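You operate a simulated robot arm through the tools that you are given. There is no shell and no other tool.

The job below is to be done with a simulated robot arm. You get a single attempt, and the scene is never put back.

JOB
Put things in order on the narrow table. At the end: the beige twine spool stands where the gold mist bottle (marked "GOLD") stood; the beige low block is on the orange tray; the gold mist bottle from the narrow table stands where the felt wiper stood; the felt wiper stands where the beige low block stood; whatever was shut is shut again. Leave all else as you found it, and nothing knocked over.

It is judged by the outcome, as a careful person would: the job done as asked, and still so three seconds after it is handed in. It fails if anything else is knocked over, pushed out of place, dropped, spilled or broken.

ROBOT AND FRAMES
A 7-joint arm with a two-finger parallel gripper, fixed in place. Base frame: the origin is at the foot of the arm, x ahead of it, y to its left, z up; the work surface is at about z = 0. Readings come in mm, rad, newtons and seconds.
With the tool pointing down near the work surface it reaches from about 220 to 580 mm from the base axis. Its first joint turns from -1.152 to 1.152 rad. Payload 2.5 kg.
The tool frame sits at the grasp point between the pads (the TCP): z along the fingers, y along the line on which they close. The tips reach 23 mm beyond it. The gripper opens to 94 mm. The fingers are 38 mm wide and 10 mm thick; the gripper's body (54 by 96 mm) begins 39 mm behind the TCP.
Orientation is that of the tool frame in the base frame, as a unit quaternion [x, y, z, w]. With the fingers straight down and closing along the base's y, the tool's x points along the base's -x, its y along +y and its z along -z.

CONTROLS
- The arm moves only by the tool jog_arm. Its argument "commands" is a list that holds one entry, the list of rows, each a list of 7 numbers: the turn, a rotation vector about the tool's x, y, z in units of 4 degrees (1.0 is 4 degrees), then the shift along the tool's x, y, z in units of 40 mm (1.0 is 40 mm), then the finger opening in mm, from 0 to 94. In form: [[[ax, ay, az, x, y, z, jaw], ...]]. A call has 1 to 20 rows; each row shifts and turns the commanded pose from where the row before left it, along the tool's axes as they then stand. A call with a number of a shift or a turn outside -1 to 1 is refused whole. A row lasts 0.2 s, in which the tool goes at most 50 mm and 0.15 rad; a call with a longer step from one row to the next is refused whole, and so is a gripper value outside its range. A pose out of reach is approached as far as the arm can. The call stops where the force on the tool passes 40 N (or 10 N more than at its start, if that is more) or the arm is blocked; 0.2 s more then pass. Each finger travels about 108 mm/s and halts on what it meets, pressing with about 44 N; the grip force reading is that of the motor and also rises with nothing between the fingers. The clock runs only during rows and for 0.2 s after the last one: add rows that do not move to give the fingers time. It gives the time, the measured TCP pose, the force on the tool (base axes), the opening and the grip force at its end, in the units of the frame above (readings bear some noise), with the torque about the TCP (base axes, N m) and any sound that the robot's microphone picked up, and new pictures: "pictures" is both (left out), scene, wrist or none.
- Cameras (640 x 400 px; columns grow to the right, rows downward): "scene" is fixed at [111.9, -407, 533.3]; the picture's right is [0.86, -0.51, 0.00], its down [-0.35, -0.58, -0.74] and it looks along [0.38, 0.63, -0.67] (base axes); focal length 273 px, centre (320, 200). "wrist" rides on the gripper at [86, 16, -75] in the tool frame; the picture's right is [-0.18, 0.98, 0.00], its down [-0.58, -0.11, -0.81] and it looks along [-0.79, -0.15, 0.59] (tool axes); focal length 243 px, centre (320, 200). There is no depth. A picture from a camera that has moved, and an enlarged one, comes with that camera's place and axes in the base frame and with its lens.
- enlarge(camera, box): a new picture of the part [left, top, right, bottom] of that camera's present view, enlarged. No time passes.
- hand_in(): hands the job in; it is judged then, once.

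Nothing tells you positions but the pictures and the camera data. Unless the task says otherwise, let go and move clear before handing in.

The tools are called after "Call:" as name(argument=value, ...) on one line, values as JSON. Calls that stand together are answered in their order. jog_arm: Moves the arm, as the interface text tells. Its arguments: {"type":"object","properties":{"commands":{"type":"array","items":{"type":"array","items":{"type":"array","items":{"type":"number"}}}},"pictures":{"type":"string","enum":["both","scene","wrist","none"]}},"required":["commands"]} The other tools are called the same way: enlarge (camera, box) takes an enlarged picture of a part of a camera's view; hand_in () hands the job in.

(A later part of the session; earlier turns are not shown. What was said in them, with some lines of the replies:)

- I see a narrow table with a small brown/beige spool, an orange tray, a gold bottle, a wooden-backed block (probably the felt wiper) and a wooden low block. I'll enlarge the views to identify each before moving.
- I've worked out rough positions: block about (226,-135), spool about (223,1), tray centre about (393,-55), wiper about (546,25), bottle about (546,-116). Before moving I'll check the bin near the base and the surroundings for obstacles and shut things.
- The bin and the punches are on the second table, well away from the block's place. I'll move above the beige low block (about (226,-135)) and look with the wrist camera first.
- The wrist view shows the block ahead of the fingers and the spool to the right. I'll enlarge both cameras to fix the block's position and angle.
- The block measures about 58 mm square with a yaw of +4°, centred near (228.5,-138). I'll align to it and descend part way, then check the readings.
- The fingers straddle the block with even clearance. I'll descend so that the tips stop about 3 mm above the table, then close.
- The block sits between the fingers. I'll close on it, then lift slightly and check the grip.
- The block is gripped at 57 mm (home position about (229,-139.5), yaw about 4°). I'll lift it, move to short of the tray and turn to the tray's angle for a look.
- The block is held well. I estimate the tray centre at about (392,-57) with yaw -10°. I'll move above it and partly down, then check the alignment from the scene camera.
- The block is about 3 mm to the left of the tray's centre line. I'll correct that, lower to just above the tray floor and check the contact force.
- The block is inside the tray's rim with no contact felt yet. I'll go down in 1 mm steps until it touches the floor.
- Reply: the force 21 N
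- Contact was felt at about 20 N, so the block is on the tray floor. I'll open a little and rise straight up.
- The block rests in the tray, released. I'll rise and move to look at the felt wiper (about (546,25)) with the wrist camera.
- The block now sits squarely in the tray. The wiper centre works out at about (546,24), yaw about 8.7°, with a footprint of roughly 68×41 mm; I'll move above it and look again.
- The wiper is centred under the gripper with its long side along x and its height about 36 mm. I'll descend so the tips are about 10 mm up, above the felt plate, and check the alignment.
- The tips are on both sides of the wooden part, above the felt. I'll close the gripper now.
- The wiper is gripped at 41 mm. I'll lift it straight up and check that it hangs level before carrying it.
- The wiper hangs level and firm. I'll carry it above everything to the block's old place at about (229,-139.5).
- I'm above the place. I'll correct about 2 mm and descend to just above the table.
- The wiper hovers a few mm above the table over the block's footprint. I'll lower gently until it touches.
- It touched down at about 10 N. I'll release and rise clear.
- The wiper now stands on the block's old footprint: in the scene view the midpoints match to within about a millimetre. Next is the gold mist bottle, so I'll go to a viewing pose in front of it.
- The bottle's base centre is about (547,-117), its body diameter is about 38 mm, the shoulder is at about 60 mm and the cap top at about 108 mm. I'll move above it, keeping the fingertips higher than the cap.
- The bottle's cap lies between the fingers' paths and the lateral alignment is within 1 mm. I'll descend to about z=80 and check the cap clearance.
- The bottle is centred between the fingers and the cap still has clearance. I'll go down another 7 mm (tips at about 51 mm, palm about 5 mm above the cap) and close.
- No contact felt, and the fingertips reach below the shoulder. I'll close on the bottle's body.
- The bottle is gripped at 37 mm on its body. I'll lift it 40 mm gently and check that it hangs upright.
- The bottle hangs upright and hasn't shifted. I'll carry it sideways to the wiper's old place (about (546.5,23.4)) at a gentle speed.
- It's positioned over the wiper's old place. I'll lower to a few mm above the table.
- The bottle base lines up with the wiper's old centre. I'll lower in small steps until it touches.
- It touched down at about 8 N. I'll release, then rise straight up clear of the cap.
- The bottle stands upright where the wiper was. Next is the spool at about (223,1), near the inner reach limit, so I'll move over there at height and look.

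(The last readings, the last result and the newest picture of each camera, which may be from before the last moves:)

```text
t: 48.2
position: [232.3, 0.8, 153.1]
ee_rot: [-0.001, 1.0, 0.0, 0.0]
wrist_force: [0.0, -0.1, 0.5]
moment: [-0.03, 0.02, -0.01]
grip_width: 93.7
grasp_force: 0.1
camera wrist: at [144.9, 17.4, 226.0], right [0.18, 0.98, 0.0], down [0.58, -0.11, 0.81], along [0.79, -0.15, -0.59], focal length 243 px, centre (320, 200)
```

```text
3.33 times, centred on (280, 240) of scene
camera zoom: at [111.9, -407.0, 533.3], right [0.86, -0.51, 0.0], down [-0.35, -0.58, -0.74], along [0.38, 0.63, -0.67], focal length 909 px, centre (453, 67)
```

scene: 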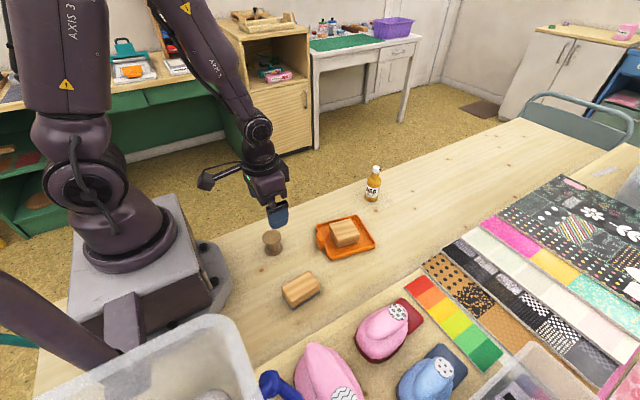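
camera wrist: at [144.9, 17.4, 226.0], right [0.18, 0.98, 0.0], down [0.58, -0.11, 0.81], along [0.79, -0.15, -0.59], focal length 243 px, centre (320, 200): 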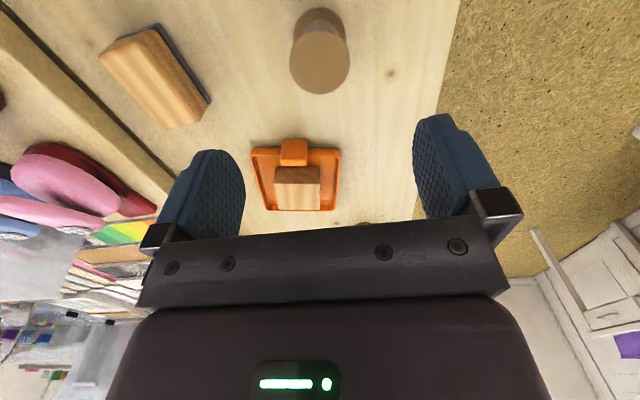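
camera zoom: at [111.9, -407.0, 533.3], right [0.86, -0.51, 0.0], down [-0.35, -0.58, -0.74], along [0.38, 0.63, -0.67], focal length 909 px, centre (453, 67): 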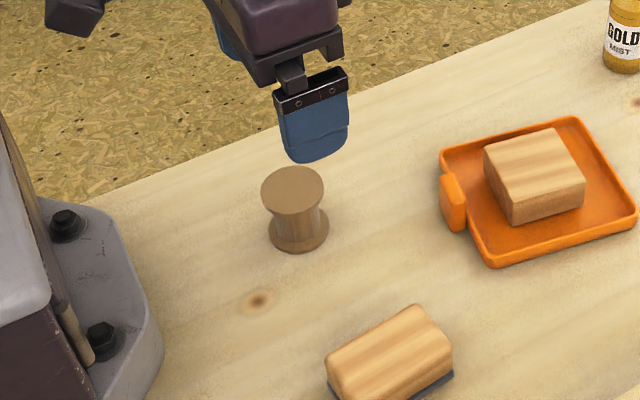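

The spool is centred at about (223.5,1.8), about 43 mm wide and 47 mm tall. I'll shift to it and descend to just above its top for a check.

Call:
jog_arm(commands=[[[0, 0, 0, 0.2, 0.015, 0.4, 94], [0, 0, 0, 0, 0, 0.6, 94], [0, 0, 0, 0, 0, 0.7, 94], [0, 0, 0, 0, 0, 0, 94], [0, 0, 0, 0, 0, 0, 94]]])

Call:
enlarge(camera="wrist", box=[200, 40, 460, 240])

Call:
enlarge(camera="scene", box=[180, 180, 340, 300])

```text
t: 49.4
position: [223.1, 0.6, 84.7]
ee_rot: [-0.001, 1.0, 0.0, 0.0]
wrist_force: [0.1, -0.1, -0.1]
moment: [0.01, 0.02, 0.04]
grip_width: 94.0
grasp_force: 0.1
camera wrist: at [135.2, 17.5, 158.4], right [0.18, 0.98, 0.0], down [0.58, -0.11, 0.81], along [0.79, -0.15, -0.59], focal length 243 px, centre (320, 200)
```

scene: 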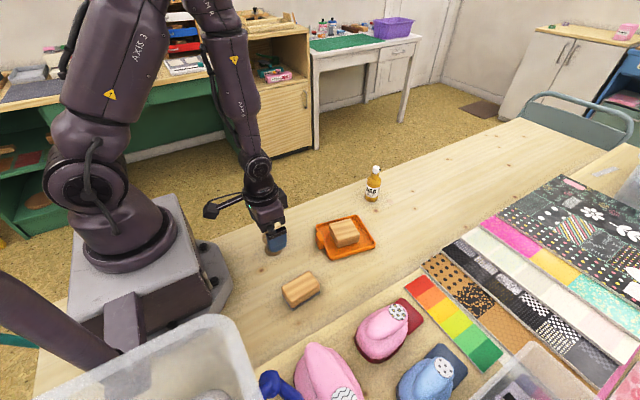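
wrist: 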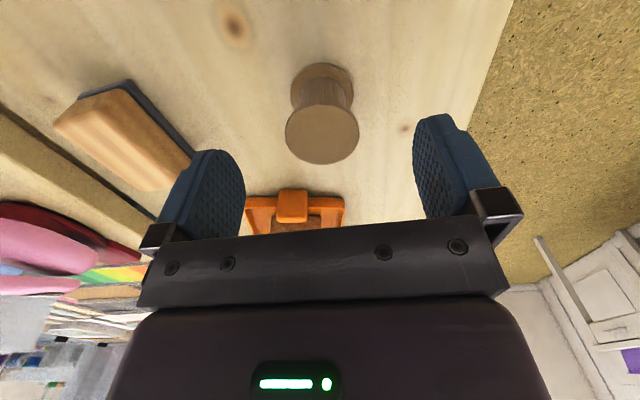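

```text
2.00 times, centred on (330, 140) of wrist
camera zoom: at [135.2, 17.5, 158.4], right [0.18, 0.98, 0.0], down [0.58, -0.11, 0.81], along [0.79, -0.15, -0.59], focal length 485 px, centre (300, 320)
```

zoom: 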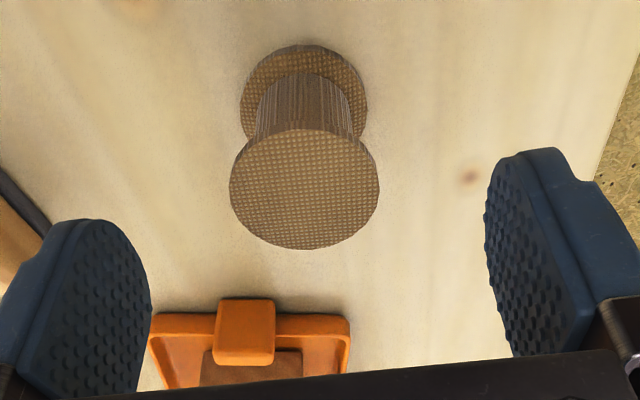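

```text
3.33 times, centred on (260, 240) of scene
camera zoom: at [112.0, -407.0, 533.3], right [0.86, -0.51, 0.0], down [-0.35, -0.58, -0.74], along [0.38, 0.63, -0.67], focal length 909 px, centre (520, 67)
```

zoom: 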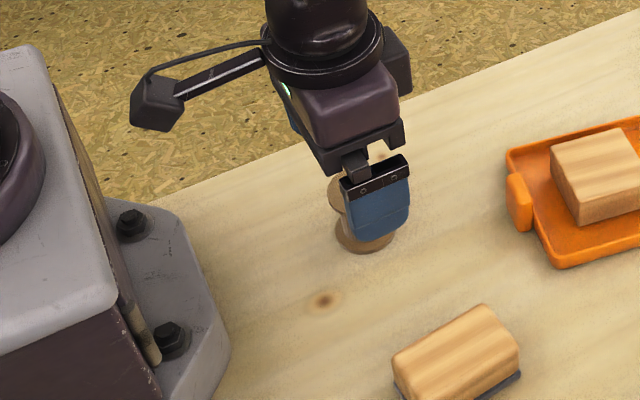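

The spool is centred between the open fingers. I'll descend around it to about z=30 and check the readings.

Call:
jog_arm(commands=[[[0, 0, 0, -0.02, 0.025, 0.45, 94], [0, 0, 0, 0, 0, 0.45, 94], [0, 0, 0, 0, 0, 0.35, 94], [0, 0, 0, 0, 0, 0.1, 94], [0, 0, 0, 0, 0, 0, 94], [0, 0, 0, 0, 0, 0, 94]]])

Call:
enlarge(camera="wrist", box=[200, 40, 460, 240])

Call:
enlarge(camera="scene", box=[180, 180, 340, 300])

```text
t: 50.8
position: [222.7, 0.8, 28.4]
ee_rot: [-0.002, 1.0, 0.0, 0.0]
wrist_force: [-0.2, 0.2, 0.0]
moment: [0.0, -0.01, -0.02]
grip_width: 94.0
grasp_force: 0.1
camera wrist: at [135.7, 17.8, 102.7], right [0.18, 0.98, 0.0], down [0.58, -0.11, 0.81], along [0.79, -0.15, -0.59], focal length 243 px, centre (320, 200)
```

scene: 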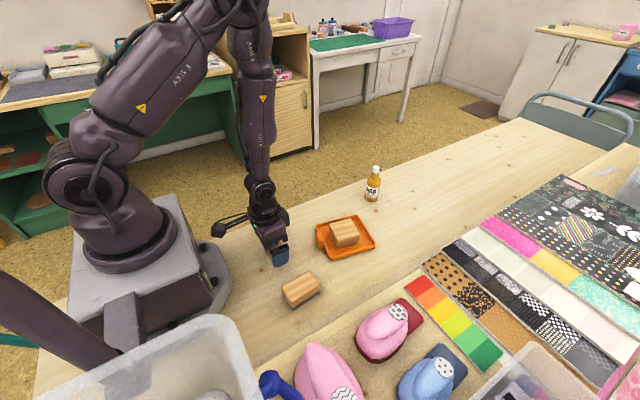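
wrist: 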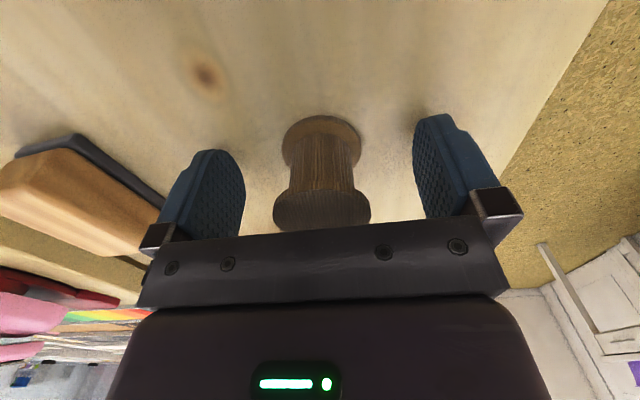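

```text
2.00 times, centred on (330, 140) of wrist
camera zoom: at [135.7, 17.8, 102.7], right [0.18, 0.98, 0.0], down [0.58, -0.11, 0.81], along [0.79, -0.15, -0.59], focal length 485 px, centre (300, 320)
```

zoom: 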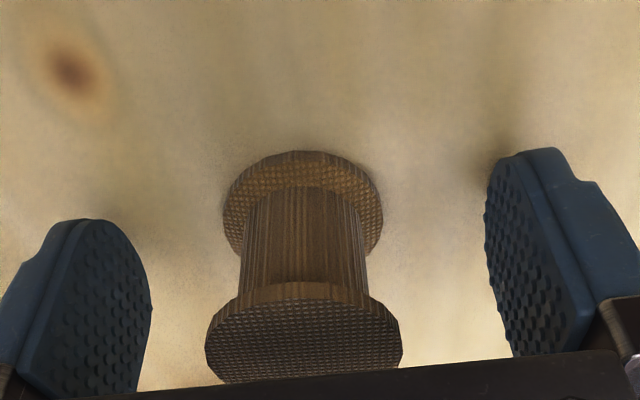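

```text
3.33 times, centred on (260, 240) of scene
camera zoom: at [112.0, -407.0, 533.3], right [0.86, -0.51, 0.0], down [-0.35, -0.58, -0.74], along [0.38, 0.63, -0.67], focal length 909 px, centre (520, 67)
```

zoom: 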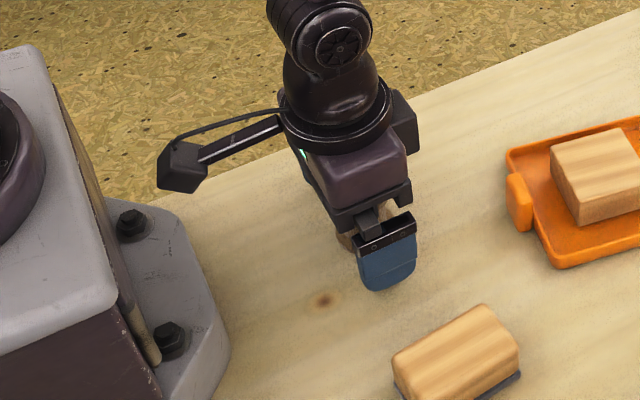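

All clear. I'll go 3 mm lower so the pads catch both flanges, then close.

Call:
jog_arm(commands=[[[0, 0, 0, 0, 0, 0.075, 94], [0, 0, 0, 0, 0, 0, 94], [0, 0, 0, 0, 0, 0, 70], [0, 0, 0, 0, 0, 0, 50], [0, 0, 0, 0, 0, 0, 30], [0, 0, 0, 0, 0, 0, 30], [0, 0, 0, 0, 0, 0, 30]]])

Call:
enlarge(camera="wrist", box=[200, 40, 460, 240])

```text
t: 52.4
position: [224.1, 0.2, 25.5]
ee_rot: [0.0, 1.0, 0.0, 0.0]
wrist_force: [0.3, 0.1, 0.1]
moment: [0.0, 0.01, -0.02]
grip_width: 42.6
grasp_force: 43.9
camera wrist: at [136.2, 17.6, 99.8], right [0.18, 0.98, 0.0], down [0.58, -0.11, 0.81], along [0.79, -0.15, -0.59], focal length 243 px, centre (320, 200)
```

scene: 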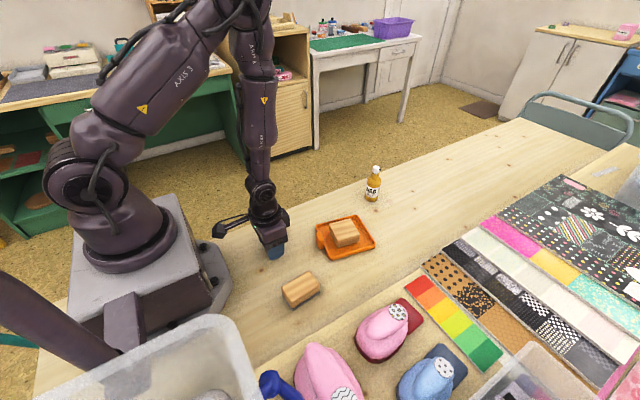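
wrist: 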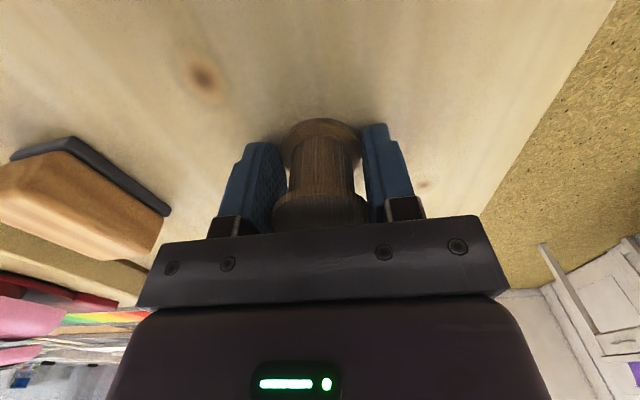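

```text
2.00 times, centred on (330, 140) of wrist
camera zoom: at [136.2, 17.6, 99.8], right [0.18, 0.98, 0.0], down [0.58, -0.11, 0.81], along [0.79, -0.15, -0.59], focal length 485 px, centre (300, 320)
```

zoom: 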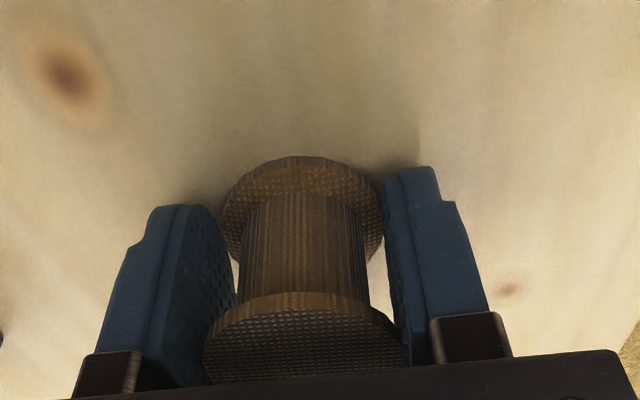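

The spool is gripped at 42.6 mm. I'll lift it and check the hold.

Call:
jog_arm(commands=[[[0, 0, 0, 0, 0, -0.2, 30], [0, 0, 0, 0, 0, -0.6, 30], [0, 0, 0, 0, 0, -0.9, 30], [0, 0, 0, 0, 0, -0.8, 30], [0, 0, 0, 0, 0, 0, 30]]])

Call:
enlarge(camera="scene", box=[180, 160, 340, 280])

```text
t: 53.6
position: [225.4, 0.0, 125.3]
ee_rot: [-0.001, 1.0, 0.0, 0.0]
wrist_force: [0.6, 0.4, 0.5]
moment: [-0.02, -0.01, 0.02]
grip_width: 42.6
grasp_force: 44.1
camera wrist: at [137.8, 16.4, 200.1], right [0.18, 0.98, 0.0], down [0.58, -0.11, 0.81], along [0.79, -0.15, -0.59], focal length 243 px, centre (320, 200)
```

scene: 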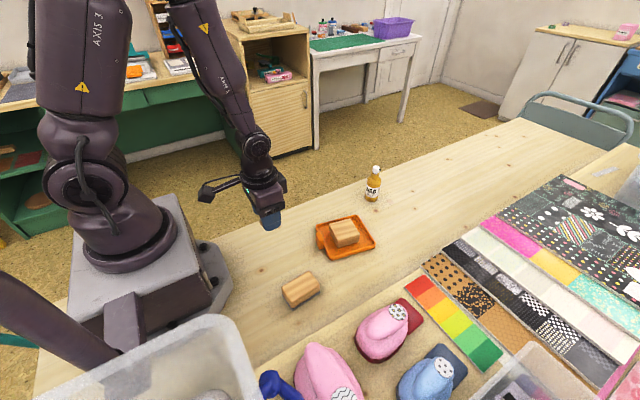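
wrist: 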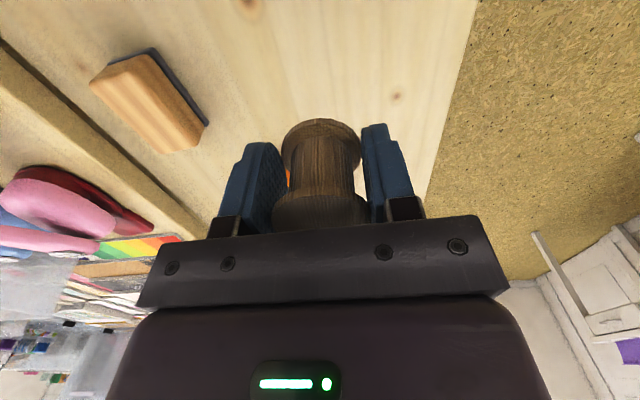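

```text
3.33 times, centred on (260, 220) of scene
camera zoom: at [111.9, -407.0, 533.3], right [0.86, -0.51, 0.0], down [-0.35, -0.58, -0.74], along [0.38, 0.63, -0.67], focal length 909 px, centre (520, 133)
```

zoom: 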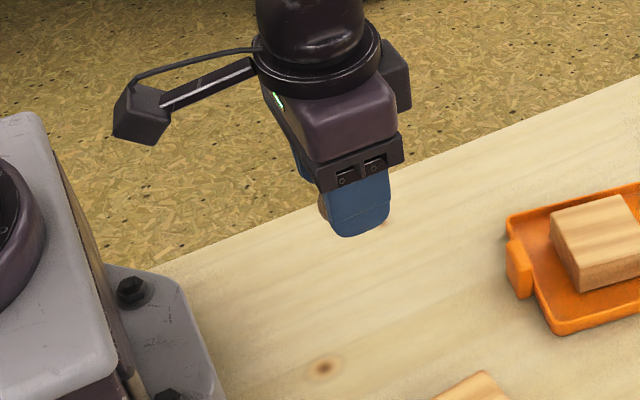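

The spool is firmly held. I'll carry it to the bottle's old place, ending near (546,-118.5).

Call:
jog_arm(commands=[[[0, 0, 0, -0.43, -0.158, 0, 30], [0, 0, 0, -0.8, -0.295, 0, 30], [0, 0, 0, -0.8, -0.295, 0, 30], [0, 0, 0, -0.8, -0.295, 0, 30], [0, 0, 0, -0.8, -0.295, 0, 30], [0, 0, 0, -0.8, -0.295, 0, 30], [0, 0, 0, -0.8, -0.295, 0, 30], [0, 0, 0, -0.8, -0.295, 0, 30], [0, 0, 0, -0.8, -0.295, 0, 30], [0, 0, 0, -0.8, -0.295, 0, 30], [0, 0, 0, -0.4, -0.147, 0, 30], [0, 0, 0, 0, 0, 0, 30], [0, 0, 0, 0, 0, 0, 30]]])

Call:
enlarge(camera="scene", box=[360, 140, 460, 240])

```text
t: 56.4
position: [547.3, -120.1, 124.0]
ee_rot: [-0.001, 1.0, 0.0, 0.0]
wrist_force: [0.0, -0.1, 0.1]
moment: [0.03, -0.01, -0.01]
grip_width: 42.5
grasp_force: 44.2
camera wrist: at [459.3, -102.6, 198.4], right [0.18, 0.98, 0.0], down [0.58, -0.11, 0.81], along [0.79, -0.15, -0.59], focal length 243 px, centre (320, 200)
```

scene: 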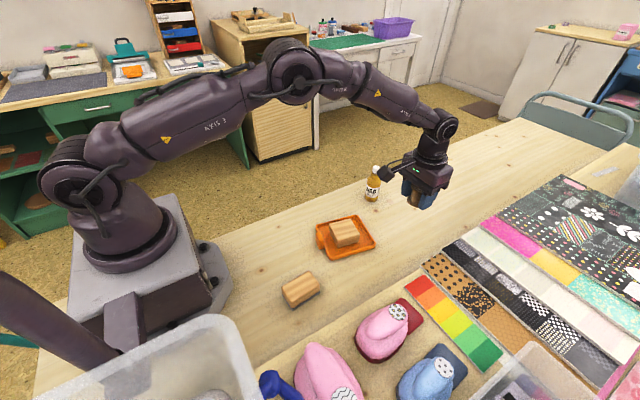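
wrist: 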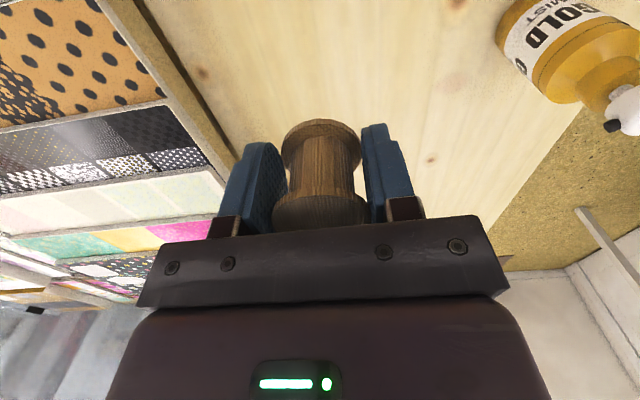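

```text
4.00 times, centred on (410, 190) of scene
camera zoom: at [112.0, -407.0, 533.3], right [0.86, -0.51, 0.0], down [-0.35, -0.58, -0.74], along [0.38, 0.63, -0.67], focal length 1090 px, centre (-40, 240)
```

zoom: 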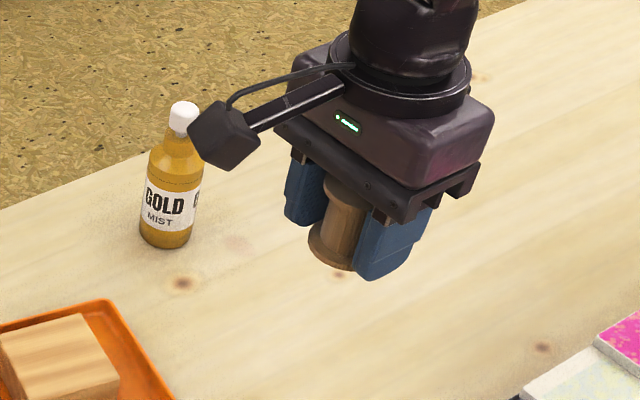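

It's over the bottle's old place. I'll lower the spool to a few mm above the table and check.

Call:
jog_arm(commands=[[[0, 0, 0, 0, 0.015, 0.6, 30], [0, 0, 0, 0, 0, 0.7, 30], [0, 0, 0, 0, 0, 0.6, 30], [0, 0, 0, 0, 0, 0.4, 30], [0, 0, 0, 0, 0, 0, 30], [0, 0, 0, 0, 0, 0, 30]]])

Call:
enlarge(camera="scene", box=[360, 140, 460, 240])

```text
t: 57.8
position: [544.8, -117.5, 31.8]
ee_rot: [-0.001, 1.0, 0.0, 0.0]
wrist_force: [-0.1, 0.3, 0.0]
moment: [0.0, -0.02, 0.03]
grip_width: 42.8
grasp_force: 44.1
camera wrist: at [457.4, -100.3, 106.4], right [0.18, 0.98, 0.0], down [0.58, -0.11, 0.81], along [0.79, -0.15, -0.59], focal length 243 px, centre (320, 200)
```

scene: 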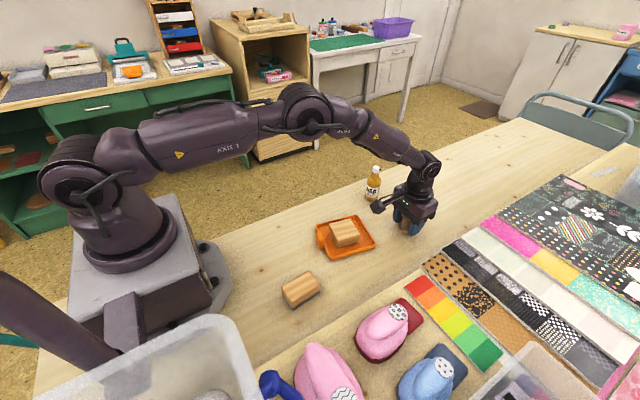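
wrist: 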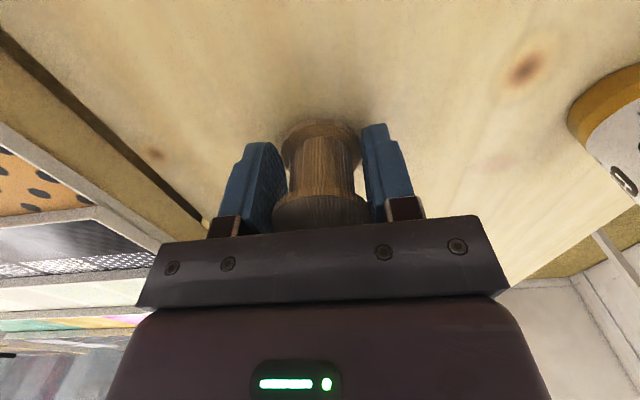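

```text
4.00 times, centred on (410, 190) of scene
camera zoom: at [112.0, -407.0, 533.3], right [0.86, -0.51, 0.0], down [-0.35, -0.58, -0.74], along [0.38, 0.63, -0.67], focal length 1090 px, centre (-40, 240)
```

zoom: 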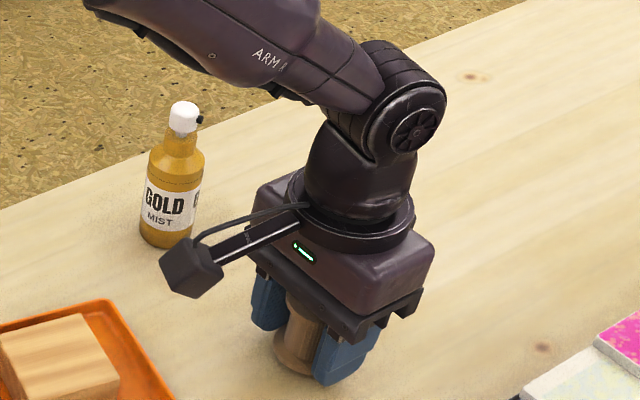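

Still about 6 mm above the table. I'll correct about 2 mm in x and 1.5 mm in y, then lower gently.

Call:
jog_arm(commands=[[[0, 0, 0, -0.045, -0.035, 0.03, 30], [0, 0, 0, 0, 0, 0.05, 30], [0, 0, 0, 0, 0, 0.03, 30], [0, 0, 0, 0, 0, 0, 30]]])

```text
t: 58.8
position: [547.5, -118.4, 29.4]
ee_rot: [-0.001, 1.0, 0.0, 0.0]
wrist_force: [0.0, 0.2, -0.2]
moment: [0.0, 0.03, -0.01]
grip_width: 42.6
grasp_force: 43.7
camera wrist: at [460.1, -101.1, 103.4], right [0.18, 0.98, 0.0], down [0.58, -0.11, 0.81], along [0.79, -0.15, -0.59], focal length 243 px, centre (320, 200)
```

scene: 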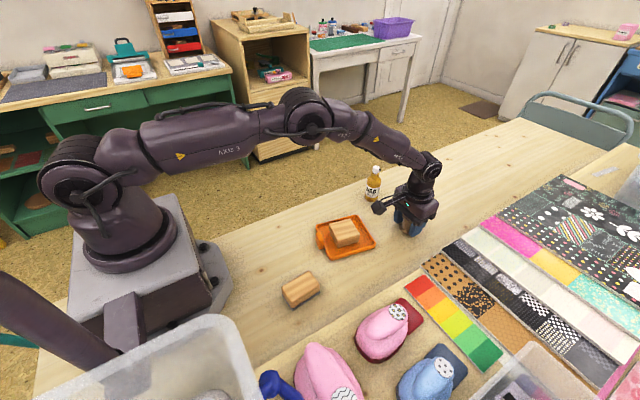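
wrist: 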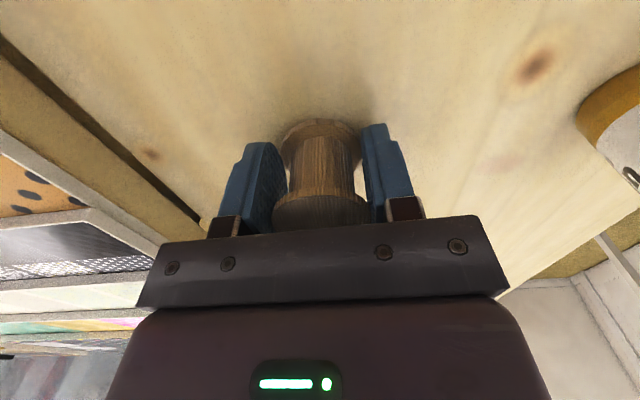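

The position looks good. I'll keep lowering in small steps until contact.

Call:
jog_arm(commands=[[[0, 0, 0, 0, 0, 0.03, 30], [0, 0, 0, 0, 0, 0.02, 30], [0, 0, 0, 0, 0, 0, 30]]], pictures="none")

```text
t: 59.6
position: [547.6, -116.7, 26.2]
ee_rot: [-0.001, 1.0, 0.0, -0.001]
wrist_force: [0.7, -0.1, -0.3]
moment: [0.02, 0.0, 0.03]
grip_width: 42.4
grasp_force: 44.2
```

Call:
jog_arm(commands=[[[0, 0, 0, 0, -0.01, 0.018, 30], [0, 0, 0, 0, 0, 0, 30]]], pictures="none")

```text
t: 60.2
position: [547.8, -117.7, 25.4]
ee_rot: [-0.001, 1.0, 0.001, 0.0]
wrist_force: [-0.3, 0.2, -0.5]
moment: [0.0, -0.01, 0.01]
grip_width: 42.3
grasp_force: 43.9
```

Call:
jog_arm(commands=[[[0, 0, 0, 0, 0, 0.018, 30], [0, 0, 0, 0, 0, 0, 30]]], pictures="none")

```text
t: 60.8
position: [548.3, -118.1, 24.3]
ee_rot: [-0.001, 1.0, 0.0, 0.0]
wrist_force: [0.6, -0.6, 1.3]
moment: [0.0, -0.02, 0.01]
grip_width: 42.4
grasp_force: 44.1
```

Call:
jog_arm(commands=[[[0, 0, 0, 0, 0, 0.012, 30], [0, 0, 0, 0, 0, 0, 30]]], pictures="none")

```text
t: 61.4
position: [548.4, -117.9, 24.9]
ee_rot: [-0.001, 1.0, 0.0, 0.001]
wrist_force: [1.1, 0.9, 6.6]
moment: [0.03, 0.01, 0.01]
grip_width: 42.4
grasp_force: 43.8
```

The spool is on the table (about 7 N). I'll release it and rise straight up.

Call:
jog_arm(commands=[[[0, 0, 0, 0, 0, 0, 47], [0, 0, 0, 0, 0, 0, 70], [0, 0, 0, 0, 0, 0, 80], [0, 0, 0, 0, 0, 0, 80], [0, 0, 0, 0, 0, -0.3, 80], [0, 0, 0, 0, 0, -0.7, 80], [0, 0, 0, 0, 0, -0.9, 80], [0, 0, 0, 0, 0, -0.9, 80], [0, 0, 0, 0, 0, 0, 80]]])

Call:
enlarge(camera="scene", box=[340, 170, 440, 250])

Call:
enlarge(camera="wrist", box=[220, 0, 420, 150])

```text
t: 63.4
position: [548.4, -118.8, 134.9]
ee_rot: [-0.001, 1.0, -0.001, 0.0]
wrist_force: [0.3, 0.4, -0.8]
moment: [0.02, 0.03, 0.0]
grip_width: 79.9
grasp_force: 0.1
camera wrist: at [461.0, -101.8, 209.3], right [0.18, 0.98, 0.0], down [0.58, -0.11, 0.81], along [0.79, -0.15, -0.59], focal length 243 px, centre (320, 200)
```

scene: 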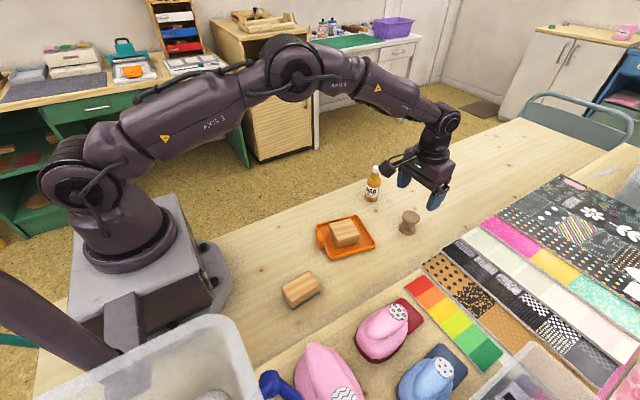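
wrist: 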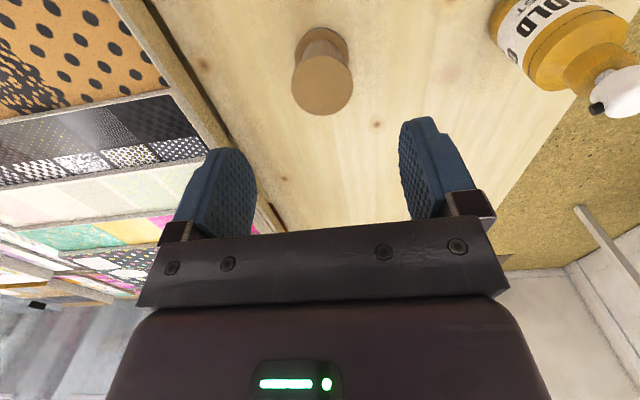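

```text
5.00 times, centred on (390, 210) of scene
camera zoom: at [111.9, -407.0, 533.3], right [0.86, -0.51, 0.0], down [-0.35, -0.58, -0.74], along [0.38, 0.63, -0.67], focal length 1363 px, centre (-30, 150)
```

zoom: 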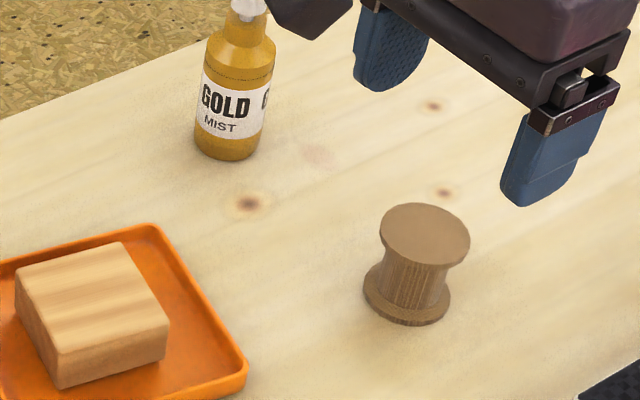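

```text
2.67 times, centred on (320, 75) of wrist
camera zoom: at [461.0, -101.8, 209.3], right [0.18, 0.98, 0.0], down [0.58, -0.11, 0.81], along [0.79, -0.15, -0.59], focal length 647 px, centre (320, 533)
```

zoom: 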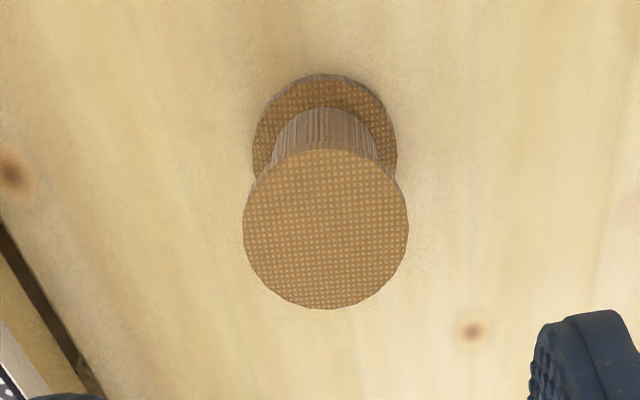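

The spool stands upright on the bottle's old spot, within about 2 mm. I'll raise the arm, back away to a clear pose and make a final check of everything.

Call:
jog_arm(commands=[[[0, 0, 0, 0, 0, -0.8, 80], [0, 0, 0, 0, 0, -0.9, 80], [0, 0, 0, 0.5, 0, -0.9, 80], [0, 0, 0, 0.8, 0, -0.7, 80], [0, 0, 0, 0.9, 0.05, -0.6, 80], [0, 0, 0, 0.9, 0.05, -0.5, 80], [0, 0, 0, 0.9, 0.05, -0.4, 80], [0, 0, 0, 0.9, 0.05, -0.3, 80], [0, 0, 0, 0.9, 0.05, 0, 80], [0, 0, 0, 0.5, 0.05, 0, 90], [0, 0, 0, 0, 0, 0, 94], [0, 0, 0, 0, 0, 0, 94]]])

Call:
enlarge(camera="scene", box=[230, 160, 450, 320])

Call:
enlarge(camera="scene", box=[240, 220, 350, 320])

Call:
enlarge(camera="scene", box=[340, 170, 440, 250])

```text
t: 66.0
position: [296.3, -103.4, 342.9]
ee_rot: [-0.001, 1.0, 0.0, 0.001]
wrist_force: [-0.1, -0.7, 0.7]
moment: [0.0, -0.02, -0.01]
grip_width: 94.0
grasp_force: 0.1
camera wrist: at [208.8, -87.9, 417.6], right [0.18, 0.98, 0.0], down [0.58, -0.11, 0.81], along [0.79, -0.15, -0.59], focal length 243 px, centre (320, 200)
```

scene: 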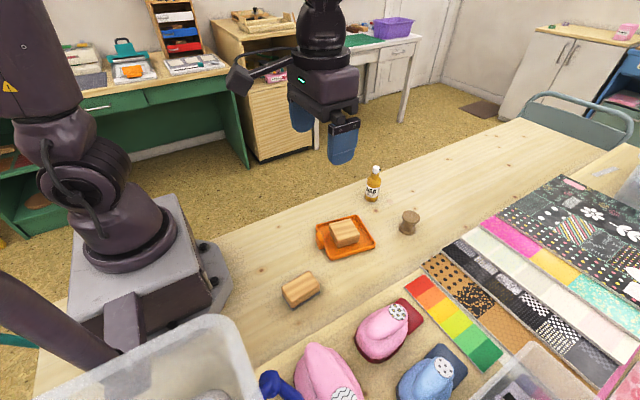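
wrist: 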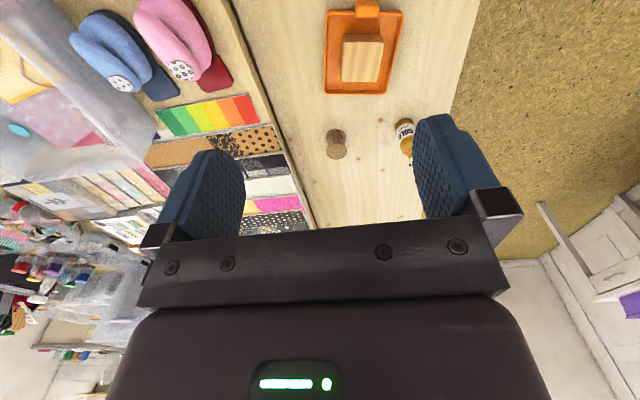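

```text
2.50 times, centred on (340, 240) of scene
camera zoom: at [111.9, -407.0, 533.3], right [0.86, -0.51, 0.0], down [-0.35, -0.58, -0.74], along [0.38, 0.63, -0.67], focal length 682 px, centre (270, 100)
```

zoom: 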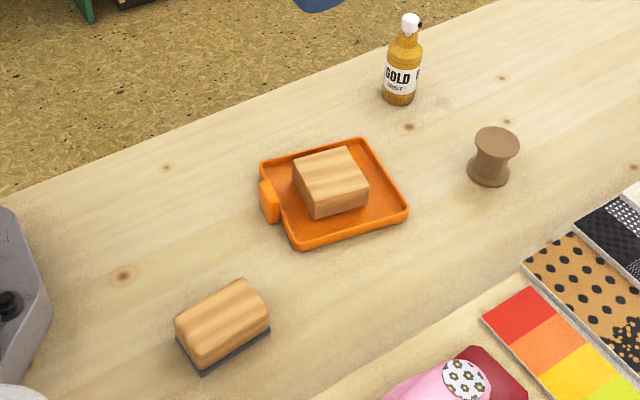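

```text
4.00 times, centred on (295, 270) of scene
camera zoom: at [111.9, -407.0, 533.3], right [0.86, -0.51, 0.0], down [-0.35, -0.58, -0.74], along [0.38, 0.63, -0.67], focal length 1090 px, centre (420, -80)
```

zoom: 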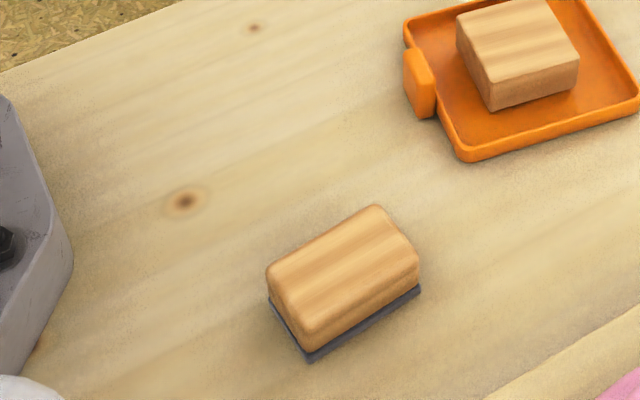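

```text
5.00 times, centred on (390, 210) of scene
camera zoom: at [111.9, -407.0, 533.3], right [0.86, -0.51, 0.0], down [-0.35, -0.58, -0.74], along [0.38, 0.63, -0.67], focal length 1363 px, centre (-30, 150)
```

zoom: 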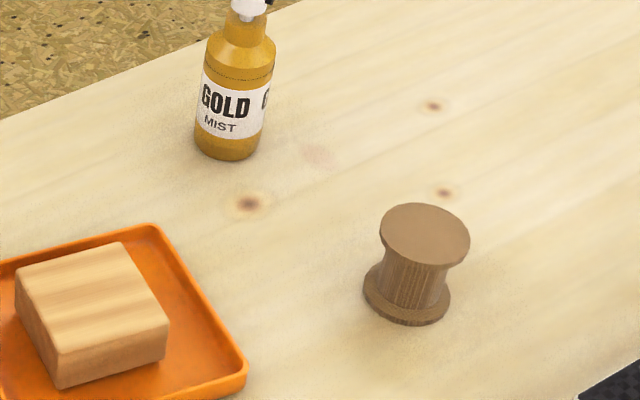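

Each item is where the job asks for it: block on the orange tray, wiper on the block's old spot, bottle on the wiper's old spot and spool on the bottle's old spot. All stand upright, the tray has not moved, nothing shut was opened, and the arm is clear with the gripper empty, so I'm handing in.

Call:
hand_in()

```text
The job is handed in.
```

The job is done and handed in; I haven't seen the judge's result. The last pictures before hand-in showed everything upright and in place:

- **Twine spool:** it stands where the gold mist bottle stood, within about 2 mm.
- **Low block:** it lies flat inside the rim of the orange tray, and the tray did not move.
- **Gold mist bottle:** it stands where the felt wiper stood, about 1–3 mm off centre.
- **Felt wiper:** it stands felt side down where the low block stood, within about 1 mm.

I opened nothing, so there was nothing to shut again. I saw nothing else disturbed, and the arm finished clear of the table with the gripper empty.
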